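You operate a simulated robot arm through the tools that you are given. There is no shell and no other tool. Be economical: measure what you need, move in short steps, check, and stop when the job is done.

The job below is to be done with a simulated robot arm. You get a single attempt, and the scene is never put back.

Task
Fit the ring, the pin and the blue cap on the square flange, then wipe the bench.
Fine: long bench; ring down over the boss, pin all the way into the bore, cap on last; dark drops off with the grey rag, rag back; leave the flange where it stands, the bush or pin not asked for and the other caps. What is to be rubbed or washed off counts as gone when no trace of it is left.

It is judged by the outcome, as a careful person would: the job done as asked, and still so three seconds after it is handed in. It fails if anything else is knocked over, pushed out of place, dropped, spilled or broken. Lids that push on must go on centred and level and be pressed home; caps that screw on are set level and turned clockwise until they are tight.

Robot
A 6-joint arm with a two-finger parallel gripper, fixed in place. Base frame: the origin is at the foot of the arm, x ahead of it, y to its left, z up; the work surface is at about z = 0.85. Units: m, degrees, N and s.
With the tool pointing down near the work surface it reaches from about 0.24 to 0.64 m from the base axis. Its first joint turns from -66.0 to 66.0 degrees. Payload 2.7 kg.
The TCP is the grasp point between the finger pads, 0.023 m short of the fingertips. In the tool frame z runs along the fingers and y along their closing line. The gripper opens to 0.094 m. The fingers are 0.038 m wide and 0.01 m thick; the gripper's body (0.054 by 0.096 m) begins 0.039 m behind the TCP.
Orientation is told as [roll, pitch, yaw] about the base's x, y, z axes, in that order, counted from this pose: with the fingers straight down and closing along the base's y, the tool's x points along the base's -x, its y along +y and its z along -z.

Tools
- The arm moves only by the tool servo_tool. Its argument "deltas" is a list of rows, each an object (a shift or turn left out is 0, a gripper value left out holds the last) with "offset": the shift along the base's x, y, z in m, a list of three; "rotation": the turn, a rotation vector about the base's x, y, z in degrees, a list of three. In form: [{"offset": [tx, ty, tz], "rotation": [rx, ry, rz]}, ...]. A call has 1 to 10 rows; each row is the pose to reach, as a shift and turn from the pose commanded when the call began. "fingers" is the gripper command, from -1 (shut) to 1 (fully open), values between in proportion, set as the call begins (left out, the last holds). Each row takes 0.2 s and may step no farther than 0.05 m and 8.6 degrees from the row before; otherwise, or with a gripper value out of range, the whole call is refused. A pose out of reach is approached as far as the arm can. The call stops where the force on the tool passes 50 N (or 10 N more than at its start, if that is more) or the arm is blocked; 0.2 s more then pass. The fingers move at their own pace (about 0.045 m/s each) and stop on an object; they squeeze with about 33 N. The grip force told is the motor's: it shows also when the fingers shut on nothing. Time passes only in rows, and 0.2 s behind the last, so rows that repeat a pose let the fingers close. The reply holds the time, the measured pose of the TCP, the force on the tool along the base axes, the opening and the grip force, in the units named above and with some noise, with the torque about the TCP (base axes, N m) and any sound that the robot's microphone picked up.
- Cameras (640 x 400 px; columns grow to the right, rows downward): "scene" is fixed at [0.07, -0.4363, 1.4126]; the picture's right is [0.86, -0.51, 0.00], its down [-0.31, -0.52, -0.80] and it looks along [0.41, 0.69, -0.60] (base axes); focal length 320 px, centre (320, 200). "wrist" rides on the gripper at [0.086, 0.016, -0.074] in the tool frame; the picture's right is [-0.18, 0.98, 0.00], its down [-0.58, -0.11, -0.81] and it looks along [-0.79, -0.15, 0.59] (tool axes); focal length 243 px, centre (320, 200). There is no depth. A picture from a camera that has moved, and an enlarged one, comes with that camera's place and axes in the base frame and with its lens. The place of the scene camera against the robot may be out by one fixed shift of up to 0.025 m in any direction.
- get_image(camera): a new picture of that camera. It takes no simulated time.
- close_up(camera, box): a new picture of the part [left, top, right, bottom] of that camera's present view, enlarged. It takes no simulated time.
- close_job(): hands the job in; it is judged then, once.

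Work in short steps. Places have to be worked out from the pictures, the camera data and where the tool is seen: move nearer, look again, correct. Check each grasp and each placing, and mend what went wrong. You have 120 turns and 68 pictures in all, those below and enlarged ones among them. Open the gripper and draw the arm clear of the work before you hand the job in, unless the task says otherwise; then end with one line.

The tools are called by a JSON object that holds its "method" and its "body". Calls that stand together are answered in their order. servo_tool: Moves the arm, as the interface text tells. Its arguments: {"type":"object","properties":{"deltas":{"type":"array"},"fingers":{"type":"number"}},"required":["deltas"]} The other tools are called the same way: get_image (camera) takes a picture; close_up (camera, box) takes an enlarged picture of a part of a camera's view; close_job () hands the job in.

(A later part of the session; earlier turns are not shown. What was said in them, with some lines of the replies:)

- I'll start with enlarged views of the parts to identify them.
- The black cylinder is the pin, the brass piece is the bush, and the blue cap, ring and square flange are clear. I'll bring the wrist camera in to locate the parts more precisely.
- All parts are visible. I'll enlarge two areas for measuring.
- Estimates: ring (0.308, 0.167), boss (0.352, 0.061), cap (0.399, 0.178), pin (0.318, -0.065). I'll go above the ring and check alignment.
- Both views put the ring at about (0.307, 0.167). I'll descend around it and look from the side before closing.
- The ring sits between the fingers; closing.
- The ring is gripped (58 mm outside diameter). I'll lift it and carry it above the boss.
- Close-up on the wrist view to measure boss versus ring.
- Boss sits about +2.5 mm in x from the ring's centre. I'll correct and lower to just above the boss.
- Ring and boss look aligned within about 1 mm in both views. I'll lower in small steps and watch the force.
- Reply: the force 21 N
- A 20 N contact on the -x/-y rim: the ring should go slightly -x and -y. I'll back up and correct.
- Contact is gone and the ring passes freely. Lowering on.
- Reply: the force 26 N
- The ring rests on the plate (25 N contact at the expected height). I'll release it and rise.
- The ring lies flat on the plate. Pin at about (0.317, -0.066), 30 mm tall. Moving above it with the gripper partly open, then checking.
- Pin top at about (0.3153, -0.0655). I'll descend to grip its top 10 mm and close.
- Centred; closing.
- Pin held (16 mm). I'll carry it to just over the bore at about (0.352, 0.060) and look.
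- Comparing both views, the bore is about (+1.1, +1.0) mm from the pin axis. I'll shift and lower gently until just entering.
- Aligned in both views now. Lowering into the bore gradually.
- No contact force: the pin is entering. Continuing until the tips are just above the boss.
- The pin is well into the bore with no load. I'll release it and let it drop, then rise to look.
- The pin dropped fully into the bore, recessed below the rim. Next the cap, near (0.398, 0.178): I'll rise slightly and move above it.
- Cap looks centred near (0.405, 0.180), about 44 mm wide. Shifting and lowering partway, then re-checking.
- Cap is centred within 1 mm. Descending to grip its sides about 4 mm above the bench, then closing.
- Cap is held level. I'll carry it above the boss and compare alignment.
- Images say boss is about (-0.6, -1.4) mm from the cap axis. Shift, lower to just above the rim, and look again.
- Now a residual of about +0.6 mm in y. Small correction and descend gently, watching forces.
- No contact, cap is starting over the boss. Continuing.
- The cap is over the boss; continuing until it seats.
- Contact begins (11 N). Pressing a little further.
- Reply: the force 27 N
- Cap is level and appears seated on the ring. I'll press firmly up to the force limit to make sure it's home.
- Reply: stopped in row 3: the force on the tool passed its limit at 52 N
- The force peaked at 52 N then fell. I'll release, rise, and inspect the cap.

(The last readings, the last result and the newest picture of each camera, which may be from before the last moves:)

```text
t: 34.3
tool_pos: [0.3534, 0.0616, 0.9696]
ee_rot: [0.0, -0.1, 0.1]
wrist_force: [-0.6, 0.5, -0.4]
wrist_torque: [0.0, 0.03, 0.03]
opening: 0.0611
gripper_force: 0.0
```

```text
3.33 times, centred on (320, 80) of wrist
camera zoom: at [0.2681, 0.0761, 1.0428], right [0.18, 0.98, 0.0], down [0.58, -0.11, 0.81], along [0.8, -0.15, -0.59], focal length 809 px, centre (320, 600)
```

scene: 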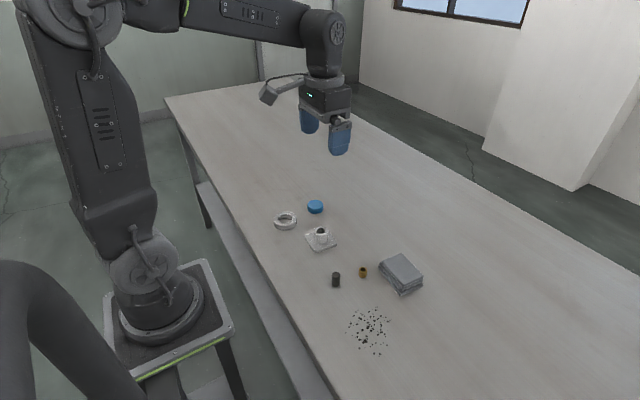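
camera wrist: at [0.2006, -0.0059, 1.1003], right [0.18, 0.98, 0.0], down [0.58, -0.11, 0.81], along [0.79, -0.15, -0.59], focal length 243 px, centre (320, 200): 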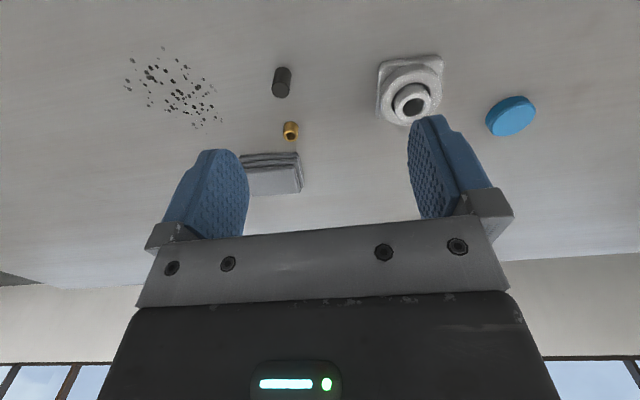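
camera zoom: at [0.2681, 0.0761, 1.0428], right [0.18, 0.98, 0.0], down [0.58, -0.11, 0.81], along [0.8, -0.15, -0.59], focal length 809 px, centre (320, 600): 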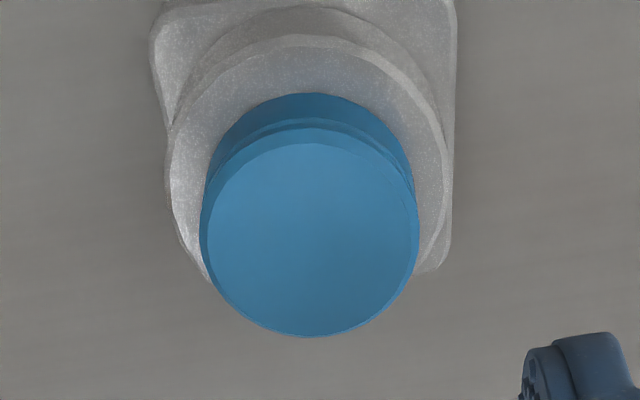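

The cap is centred and level, down on the ring. To be sure, I'll press its top centre with closed fingers.

{"method": "servo_tool", "body": {"deltas": [{"offset": [0, -0.0005, -0.02]}, {"offset": [0, -0.0005, -0.04]}, {"offset": [0, -0.0005, -0.046]}, {"offset": [0, -0.0005, -0.046]}, {"offset": [0, -0.0005, -0.046]}], "fingers": -1}}

{"method": "servo_tool", "body": {"deltas": [{"offset": [0, 0, -0.003]}, {"offset": [0, 0, -0.006]}, {"offset": [0, 0, -0.008]}, {"offset": [0, 0, -0.01]}, {"offset": [0, 0, -0.012]}, {"offset": [0, 0, -0.014]}, {"offset": [0, 0, -0.016]}]}}

```text
t: 35.5
tool_pos: [0.3554, 0.0611, 0.9225]
ee_rot: [-0.1, -0.2, 0.0]
wrist_force: [0.3, 0.3, -0.6]
wrist_torque: [0.04, -0.02, 0.01]
opening: 0.0
gripper_force: 32.7
```

```text
t: 36.7
tool_pos: [0.3554, 0.0606, 0.9144]
ee_rot: [0.1, -0.6, 0.0]
wrist_force: [-4.8, -1.3, 11.8]
wrist_torque: [0.01, 0.21, -0.04]
opening: 0.0
gripper_force: 33.4
stopped in row 5: the force on the tool passed its limit at 56 N (the readings are from after the stop); the commanded pose is now the measured one
```

Solid stop at the cap top, so it is home. Rising and moving to view the rag and drops.

{"method": "servo_tool", "body": {"deltas": [{"offset": [0, 0, 0.045]}, {"offset": [0, 0, 0.09]}, {"offset": [0, -0.04, 0.11]}, {"offset": [-0.01, -0.085, 0.12]}, {"offset": [-0.02, -0.13, 0.13]}, {"offset": [-0.03, -0.17, 0.13]}, {"offset": [-0.03, -0.17, 0.13]}], "fingers": 1}}

{"method": "get_image", "body": {"camera": "wrist"}}

{"method": "get_image", "body": {"camera": "scene"}}

```text
t: 38.3
tool_pos: [0.3265, -0.1094, 1.0452]
ee_rot: [0.1, -0.6, 0.1]
wrist_force: [-0.7, 0.0, -0.3]
wrist_torque: [-0.05, -0.02, -0.01]
opening: 0.0943
gripper_force: 0.0
```

```text
28 pictures are left
camera wrist: at [0.2392, -0.0942, 1.1187], right [0.18, 0.98, 0.0], down [0.57, -0.11, 0.81], along [0.8, -0.15, -0.58], focal length 243 px, centre (320, 200)
```

wrist: 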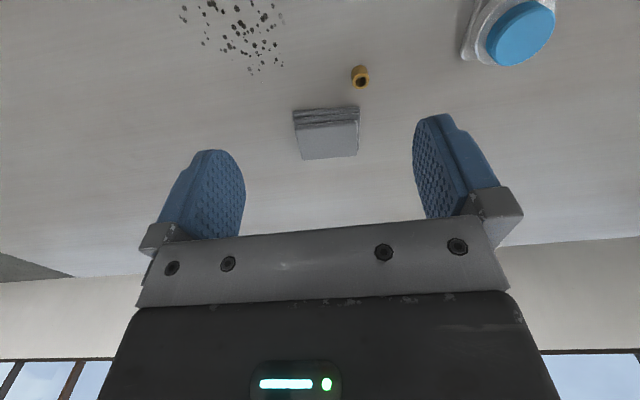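

```text
27 pictures are left
```

scene: 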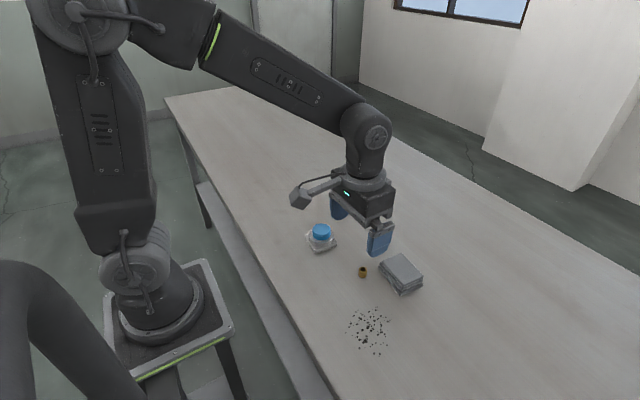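

The assembly looks good. The rag is about 55 x 75 mm at (0.451, -0.122), roughly axis-aligned. Moving above it, levelling the small pitch error.

{"method": "servo_tool", "body": {"deltas": [{"offset": [0.04, -0.004, -0.02], "rotation": [0, 0.5, 0]}, {"offset": [0.08, -0.008, -0.045], "rotation": [0, 0.5, 0]}, {"offset": [0.11, -0.0126, -0.075], "rotation": [0, 0.5, 0]}, {"offset": [0.1245, -0.0126, -0.105], "rotation": [0, 0.5, 0]}, {"offset": [0.1245, -0.0126, -0.105], "rotation": [0, 0.5, 0]}]}}

{"method": "get_image", "body": {"camera": "wrist"}}

```text
t: 39.5
tool_pos: [0.4497, -0.1225, 0.94]
ee_rot: [0.1, 0.0, 0.1]
wrist_force: [-0.2, -0.3, -0.6]
wrist_torque: [0.02, 0.02, 0.0]
opening: 0.0939
gripper_force: 0.0
```

```text
26 pictures are left
camera wrist: at [0.3641, -0.107, 1.0132], right [0.18, 0.98, 0.0], down [0.58, -0.11, 0.81], along [0.79, -0.15, -0.59], focal length 243 px, centre (320, 200)
```

wrist: 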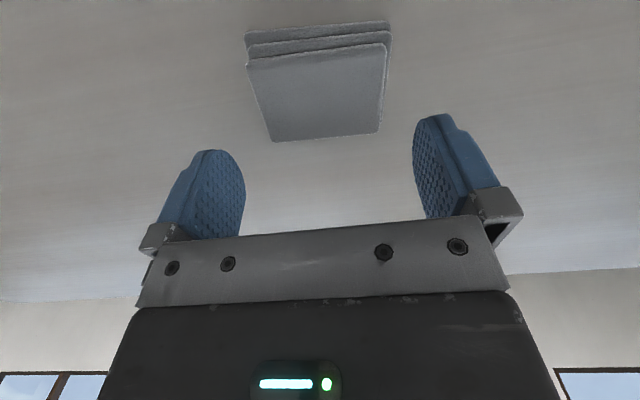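

Rag centre (0.451, -0.123), turned about -4°. I'll align and descend around it with the gripper fully open.

{"method": "servo_tool", "body": {"deltas": [{"offset": [0.001, -0.0003, -0.02], "rotation": [0, 0, -4]}, {"offset": [0.001, -0.0003, -0.02], "rotation": [0, 0, -4]}, {"offset": [0.001, -0.0003, -0.045], "rotation": [0, 0, -4]}, {"offset": [0.001, -0.0003, -0.064], "rotation": [0, 0, -4]}, {"offset": [0.001, -0.0003, -0.064], "rotation": [0, 0, -4]}], "fingers": 1}}

{"method": "servo_tool", "body": {"deltas": [{}, {}, {}, {}, {}], "fingers": -1}}

{"method": "get_image", "body": {"camera": "wrist"}}

{"method": "close_up", "body": {"camera": "scene", "box": [320, 200, 460, 300]}}

```text
t: 40.7
tool_pos: [0.4509, -0.1223, 0.8751]
ee_rot: [0.1, 0.1, -4.0]
wrist_force: [0.4, 1.0, 0.5]
wrist_torque: [0.01, 0.01, -0.01]
opening: 0.0941
gripper_force: 0.1
```

```text
t: 41.9
tool_pos: [0.45, -0.1221, 0.8764]
ee_rot: [0.0, 0.0, -4.0]
wrist_force: [0.0, 0.3, -0.2]
wrist_torque: [0.02, 0.0, 0.0]
opening: 0.0843
gripper_force: 33.0
```

```text
25 pictures are left
camera wrist: at [0.3656, -0.101, 0.9502], right [0.25, 0.97, 0.0], down [0.57, -0.15, 0.81], along [0.78, -0.2, -0.59], focal length 243 px, centre (320, 200)
```

wrist: 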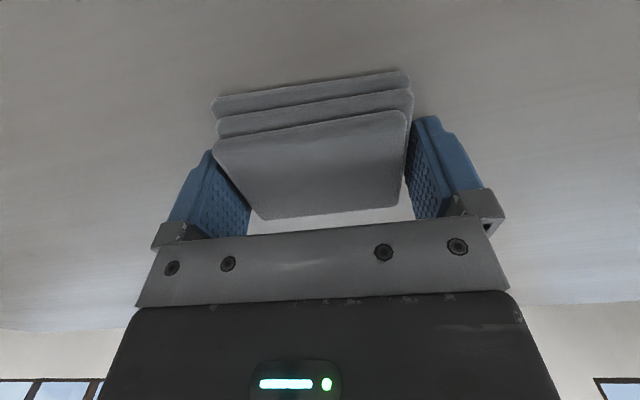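

```text
4.00 times, centred on (390, 250) of scene
camera zoom: at [0.07, -0.4363, 1.4126], right [0.86, -0.51, 0.0], down [-0.31, -0.52, -0.8], along [0.41, 0.69, -0.6], focal length 1278 px, centre (40, 0)
```

zoom: 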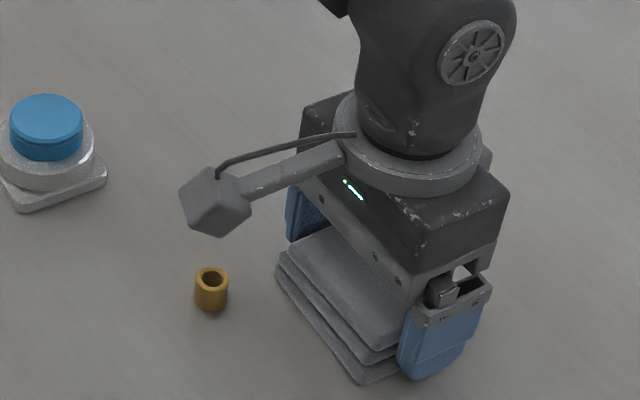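

Gripped at 84 mm. I'll lift slightly to verify it comes along.

{"method": "servo_tool", "body": {"deltas": [{"offset": [0, 0, 0.02]}, {"offset": [0, 0, 0.04]}, {"offset": [0, 0, 0.04]}]}}

{"method": "get_image", "body": {"camera": "wrist"}}

{"method": "close_up", "body": {"camera": "scene", "box": [320, 200, 460, 300]}}

```text
t: 42.7
tool_pos: [0.4504, -0.1224, 0.9174]
ee_rot: [0.0, 0.0, -4.1]
wrist_force: [0.1, 1.1, 0.3]
wrist_torque: [0.01, 0.02, 0.0]
opening: 0.0843
gripper_force: 32.3
```

```text
23 pictures are left
camera wrist: at [0.3654, -0.1017, 0.9907], right [0.25, 0.97, 0.0], down [0.57, -0.15, 0.81], along [0.78, -0.2, -0.59], focal length 243 px, centre (320, 200)
```

wrist: 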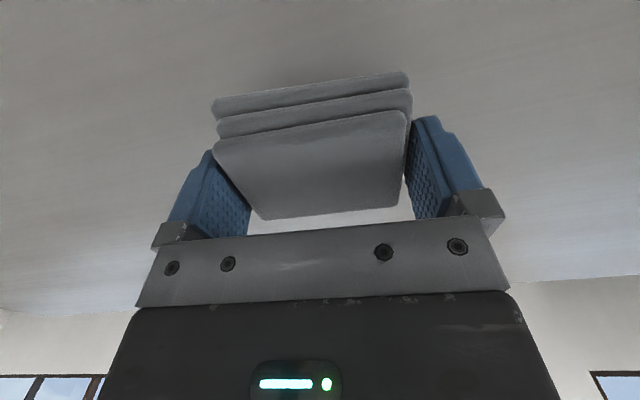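

```text
4.00 times, centred on (390, 250) of scene
camera zoom: at [0.07, -0.4363, 1.4126], right [0.86, -0.51, 0.0], down [-0.31, -0.52, -0.8], along [0.41, 0.69, -0.6], focal length 1278 px, centre (40, 0)
```

zoom: 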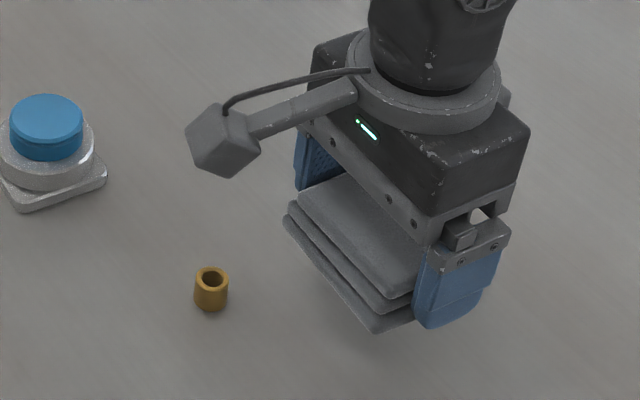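

The rag is held firmly and flat. I'll carry it to the far edge of the drops and lower onto the bench.

{"method": "servo_tool", "body": {"deltas": [{"offset": [-0.02, -0.03, 0.005]}, {"offset": [-0.05, -0.044, 0.005]}, {"offset": [-0.066, -0.044, 0.0]}, {"offset": [-0.066, -0.044, -0.02]}, {"offset": [-0.066, -0.044, -0.036]}, {"offset": [-0.066, -0.044, -0.0405]}, {"offset": [-0.066, -0.044, -0.0405]}]}}

```text
t: 44.3
tool_pos: [0.3835, -0.1646, 0.8754]
ee_rot: [0.1, 0.0, -4.1]
wrist_force: [-4.8, 1.2, 7.2]
wrist_torque: [0.02, 0.12, -0.05]
opening: 0.0842
gripper_force: 32.6
```

Contact at 7 N. First wiping strip along x, out and back.

{"method": "servo_tool", "body": {"deltas": [{"offset": [-0.027, 0, -0.0005]}, {"offset": [-0.054, 0, -0.0005]}, {"offset": [-0.081, 0, -0.0005]}, {"offset": [-0.108, 0, -0.0005]}, {"offset": [-0.135, 0, -0.0005]}, {"offset": [-0.108, 0, -0.0005]}, {"offset": [-0.081, 0, -0.0005]}, {"offset": [-0.054, 0, -0.0005]}, {"offset": [-0.027, 0, -0.0005]}, {"offset": [0, 0, -0.0005]}]}}

{"method": "get_image", "body": {"camera": "scene"}}

```text
t: 46.5
tool_pos: [0.3839, -0.165, 0.8741]
ee_rot: [0.1, 0.0, -3.9]
wrist_force: [-11.3, -1.3, 27.2]
wrist_torque: [0.27, 0.68, 0.13]
opening: 0.0842
gripper_force: 33.4
```

```text
21 pictures are left
```

scene: 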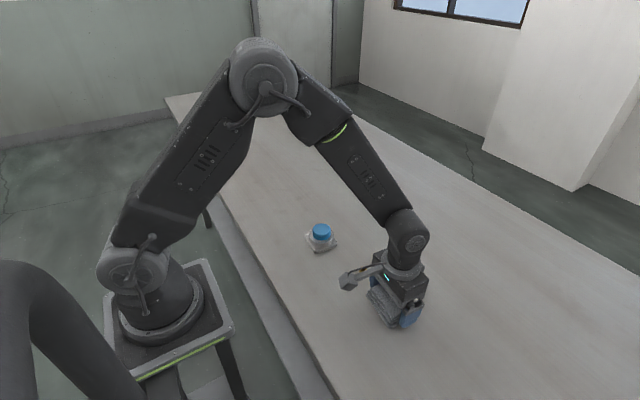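

The visible area already looks clearer. Zooming in to check for remaining drops.

{"method": "close_up", "body": {"camera": "scene", "box": [310, 250, 440, 370]}}

```text
3.33 times, centred on (375, 310) of scene
camera zoom: at [0.0694, -0.4362, 1.4127], right [0.86, -0.51, 0.0], down [-0.3, -0.52, -0.8], along [0.41, 0.69, -0.6], focal length 1065 px, centre (137, -167)
```

zoom: 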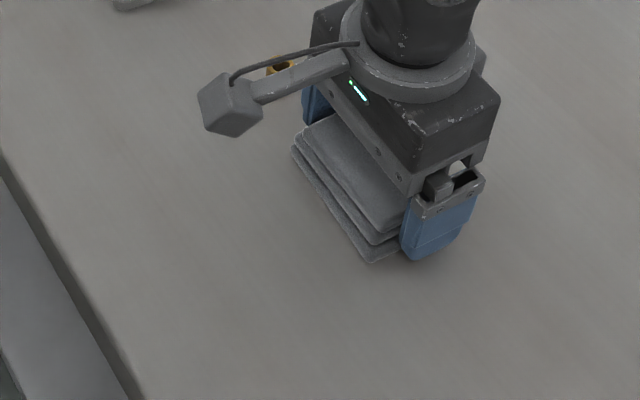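

No drops are visible. I'll make one more lighter pass slightly further out to cover the edges, then lift.

{"method": "servo_tool", "body": {"deltas": [{"offset": [0, -0.02, 0.0007]}, {"offset": [0, -0.045, 0.0007]}, {"offset": [-0.03, -0.045, 0.0007]}, {"offset": [-0.06, -0.045, 0.0007]}, {"offset": [-0.09, -0.045, 0.0007]}, {"offset": [-0.12, -0.045, 0.0007]}, {"offset": [-0.12, -0.01, 0.0007]}, {"offset": [-0.09, -0.01, 0.0007]}, {"offset": [-0.06, -0.01, 0.0007]}, {"offset": [-0.03, -0.01, 0.0007]}]}}

{"method": "servo_tool", "body": {"deltas": [{"offset": [0, 0, 0.02]}, {"offset": [0.02, 0.01, 0.045]}, {"offset": [0.06, 0.03, 0.045]}, {"offset": [0.096, 0.0522, 0.045]}, {"offset": [0.096, 0.0522, 0.045]}]}}

{"method": "close_up", "body": {"camera": "scene", "box": [310, 250, 440, 370]}}

```text
t: 48.7
tool_pos: [0.3552, -0.1757, 0.8746]
ee_rot: [0.1, -0.1, -4.0]
wrist_force: [1.0, -0.6, 0.3]
wrist_torque: [-0.01, -0.03, 0.0]
opening: 0.0843
gripper_force: 33.5
```

```text
t: 49.9
tool_pos: [0.451, -0.1262, 0.9203]
ee_rot: [0.2, 0.1, -4.0]
wrist_force: [0.2, 0.4, -0.5]
wrist_torque: [0.0, 0.02, 0.01]
opening: 0.0842
gripper_force: 33.2
```

```text
3.33 times, centred on (375, 310) of scene
camera zoom: at [0.07, -0.4363, 1.4126], right [0.86, -0.51, 0.0], down [-0.31, -0.52, -0.8], along [0.41, 0.69, -0.6], focal length 1065 px, centre (137, -167)
```

zoom: 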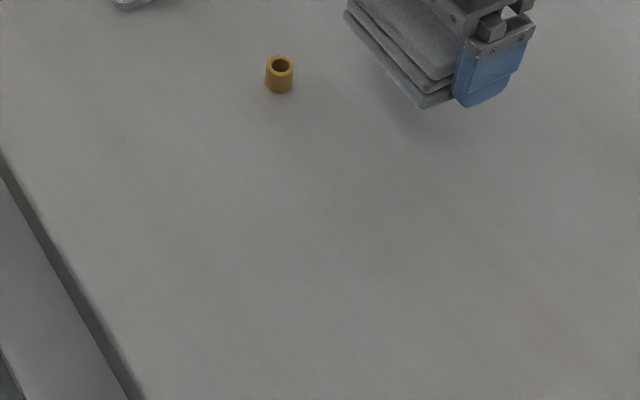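

The bench is clean. Lowering the rag back to its original spot.

{"method": "servo_tool", "body": {"deltas": [{"offset": [0, 0.0018, -0.02]}, {"offset": [0, 0.0018, -0.038]}, {"offset": [0, 0.0018, -0.0445]}, {"offset": [0, 0.0018, -0.0447]}]}}

{"method": "servo_tool", "body": {"deltas": [{}, {}, {}], "fingers": 1}}

{"method": "servo_tool", "body": {"deltas": [{"offset": [0, 0, 0.03]}, {"offset": [0, 0, 0.07]}, {"offset": [0, 0, 0.12]}, {"offset": [-0.04, 0, 0.16]}, {"offset": [-0.08, 0, 0.18]}, {"offset": [-0.12, 0.02, 0.18]}, {"offset": [-0.15, 0.03, 0.18]}]}}

{"method": "get_image", "body": {"camera": "wrist"}}

{"method": "close_up", "body": {"camera": "scene", "box": [280, 200, 450, 370]}}

```text
t: 50.9
tool_pos: [0.4506, -0.1235, 0.8755]
ee_rot: [0.2, 0.0, -4.0]
wrist_force: [0.2, -0.2, -0.4]
wrist_torque: [0.0, -0.01, 0.0]
opening: 0.0844
gripper_force: 32.5
```

```text
t: 51.7
tool_pos: [0.4508, -0.1232, 0.8755]
ee_rot: [0.1, 0.0, -4.0]
wrist_force: [-0.7, 0.0, 0.8]
wrist_torque: [-0.03, -0.03, -0.01]
opening: 0.0943
gripper_force: 0.0
```

```text
refused: row 4 steps farther than a row can; nothing moved
```

```text
18 pictures are left
camera wrist: at [0.3655, -0.1017, 0.9494], right [0.25, 0.97, 0.0], down [0.57, -0.15, 0.81], along [0.78, -0.2, -0.59], focal length 243 px, centre (320, 200)
```

wrist: 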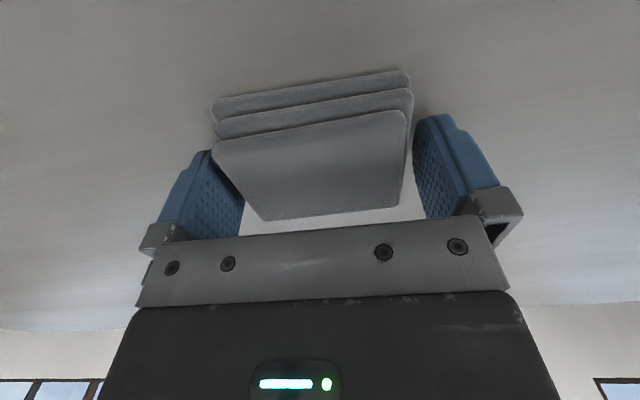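

```text
2.35 times, centred on (365, 285) of scene
camera zoom: at [0.07, -0.4363, 1.4126], right [0.86, -0.51, 0.0], down [-0.31, -0.52, -0.8], along [0.41, 0.69, -0.6], focal length 752 px, centre (214, 0)
```

zoom: 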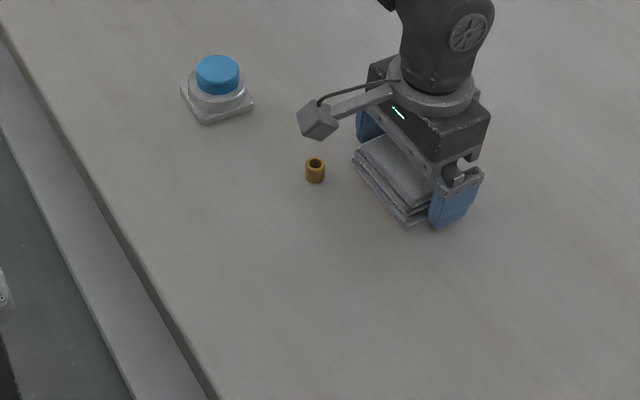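

The rag is released; the retreat was refused for step size. Rising straight up in shorter steps.

{"method": "servo_tool", "body": {"deltas": [{"offset": [0, 0, 0.01]}, {"offset": [0, 0, 0.03]}, {"offset": [0, 0, 0.065]}, {"offset": [0, 0, 0.105]}, {"offset": [-0.03, 0, 0.14]}, {"offset": [-0.07, 0.01, 0.16]}, {"offset": [-0.11, 0.02, 0.17]}, {"offset": [-0.14, 0.03, 0.17]}, {"offset": [-0.14, 0.03, 0.17]}]}}

{"method": "get_image", "body": {"camera": "wrist"}}

{"method": "close_up", "body": {"camera": "scene", "box": [280, 200, 450, 370]}}

{"method": "close_up", "body": {"camera": "scene", "box": [310, 240, 440, 360]}}

```text
t: 53.7
tool_pos: [0.309, -0.0934, 1.0451]
ee_rot: [0.1, 0.0, -3.8]
wrist_force: [0.3, -0.9, -0.1]
wrist_torque: [-0.01, 0.0, -0.02]
opening: 0.0938
gripper_force: 0.0
```

```text
16 pictures are left
camera wrist: at [0.2228, -0.0724, 1.1187], right [0.25, 0.97, 0.0], down [0.57, -0.15, 0.81], along [0.78, -0.2, -0.59], focal length 243 px, centre (320, 200)
```

wrist: 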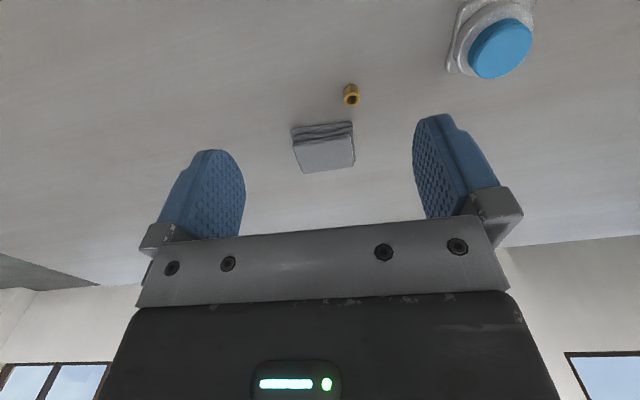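

```text
2.35 times, centred on (365, 285) of scene
camera zoom: at [0.0699, -0.4363, 1.4126], right [0.86, -0.51, 0.0], down [-0.31, -0.52, -0.8], along [0.41, 0.69, -0.6], focal length 752 px, centre (214, 0)
```

zoom: 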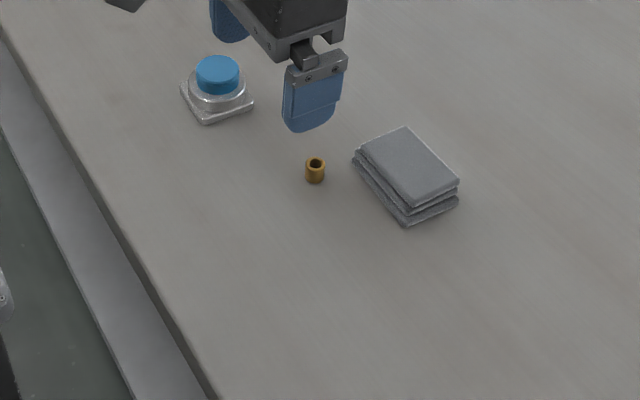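

```text
3.33 times, centred on (375, 300) of scene
camera zoom: at [0.0699, -0.4363, 1.4126], right [0.86, -0.51, 0.0], down [-0.31, -0.52, -0.8], along [0.41, 0.69, -0.6], focal length 1065 px, centre (137, -133)
```

zoom: 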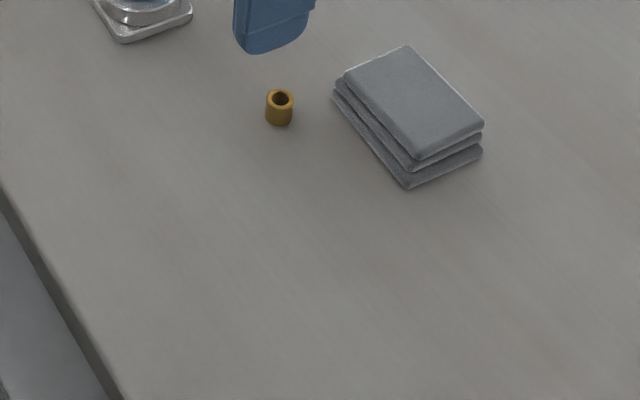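

Rag is back within a couple of millimetres and the flange hasn't moved. Final check for faint traces and the cap's seating.

{"method": "servo_tool", "body": {"deltas": [{"offset": [-0.02, -0.03, 0.03]}, {"offset": [-0.04, -0.06, 0.06]}, {"offset": [-0.04, -0.06, 0.06]}]}}

{"method": "close_up", "body": {"camera": "wrist", "box": [140, 0, 400, 160]}}

{"method": "close_up", "body": {"camera": "scene", "box": [290, 205, 350, 255]}}

```text
t: 54.5
tool_pos: [0.2705, -0.1545, 1.1057]
ee_rot: [0.1, 0.0, -3.9]
wrist_force: [0.4, -0.3, 0.0]
wrist_torque: [0.0, -0.01, 0.01]
opening: 0.0941
gripper_force: 0.0
```

```text
2.46 times, centred on (270, 80) of wrist
camera zoom: at [0.1848, -0.1337, 1.1796], right [0.25, 0.97, 0.0], down [0.57, -0.15, 0.81], along [0.78, -0.2, -0.59], focal length 597 px, centre (443, 495)
```

zoom: 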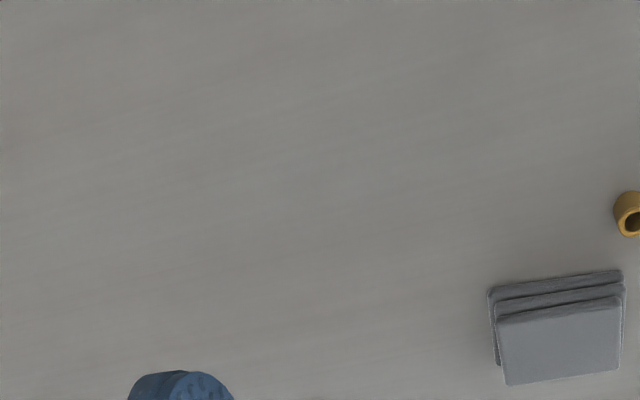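

```text
8.00 times, centred on (320, 230) of scene
camera zoom: at [0.0699, -0.4363, 1.4126], right [0.86, -0.51, 0.0], down [-0.31, -0.52, -0.8], along [0.41, 0.69, -0.6], focal length 2556 px, centre (320, -40)
```

zoom: 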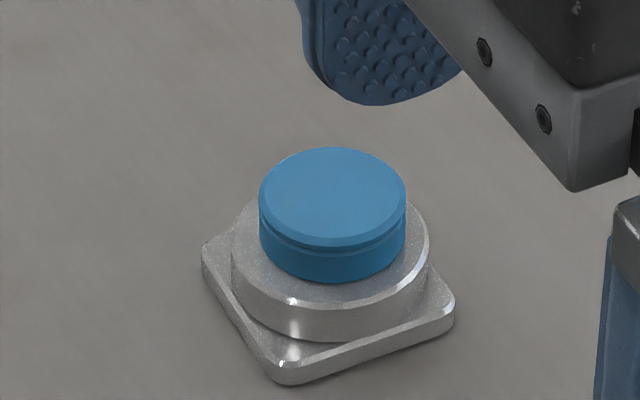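

The bench is spotless, the cap is level and home, and the arm is clear with the gripper open. Handing in.

{"method": "close_job", "body": {}}

```text
The job is handed in.
```

The ring, pin and blue cap are fitted on the square flange and pressed home, the drops are wiped off with no trace showing, the rag is back within a few millimetres of its place, and the flange and brass bush stand where they were.
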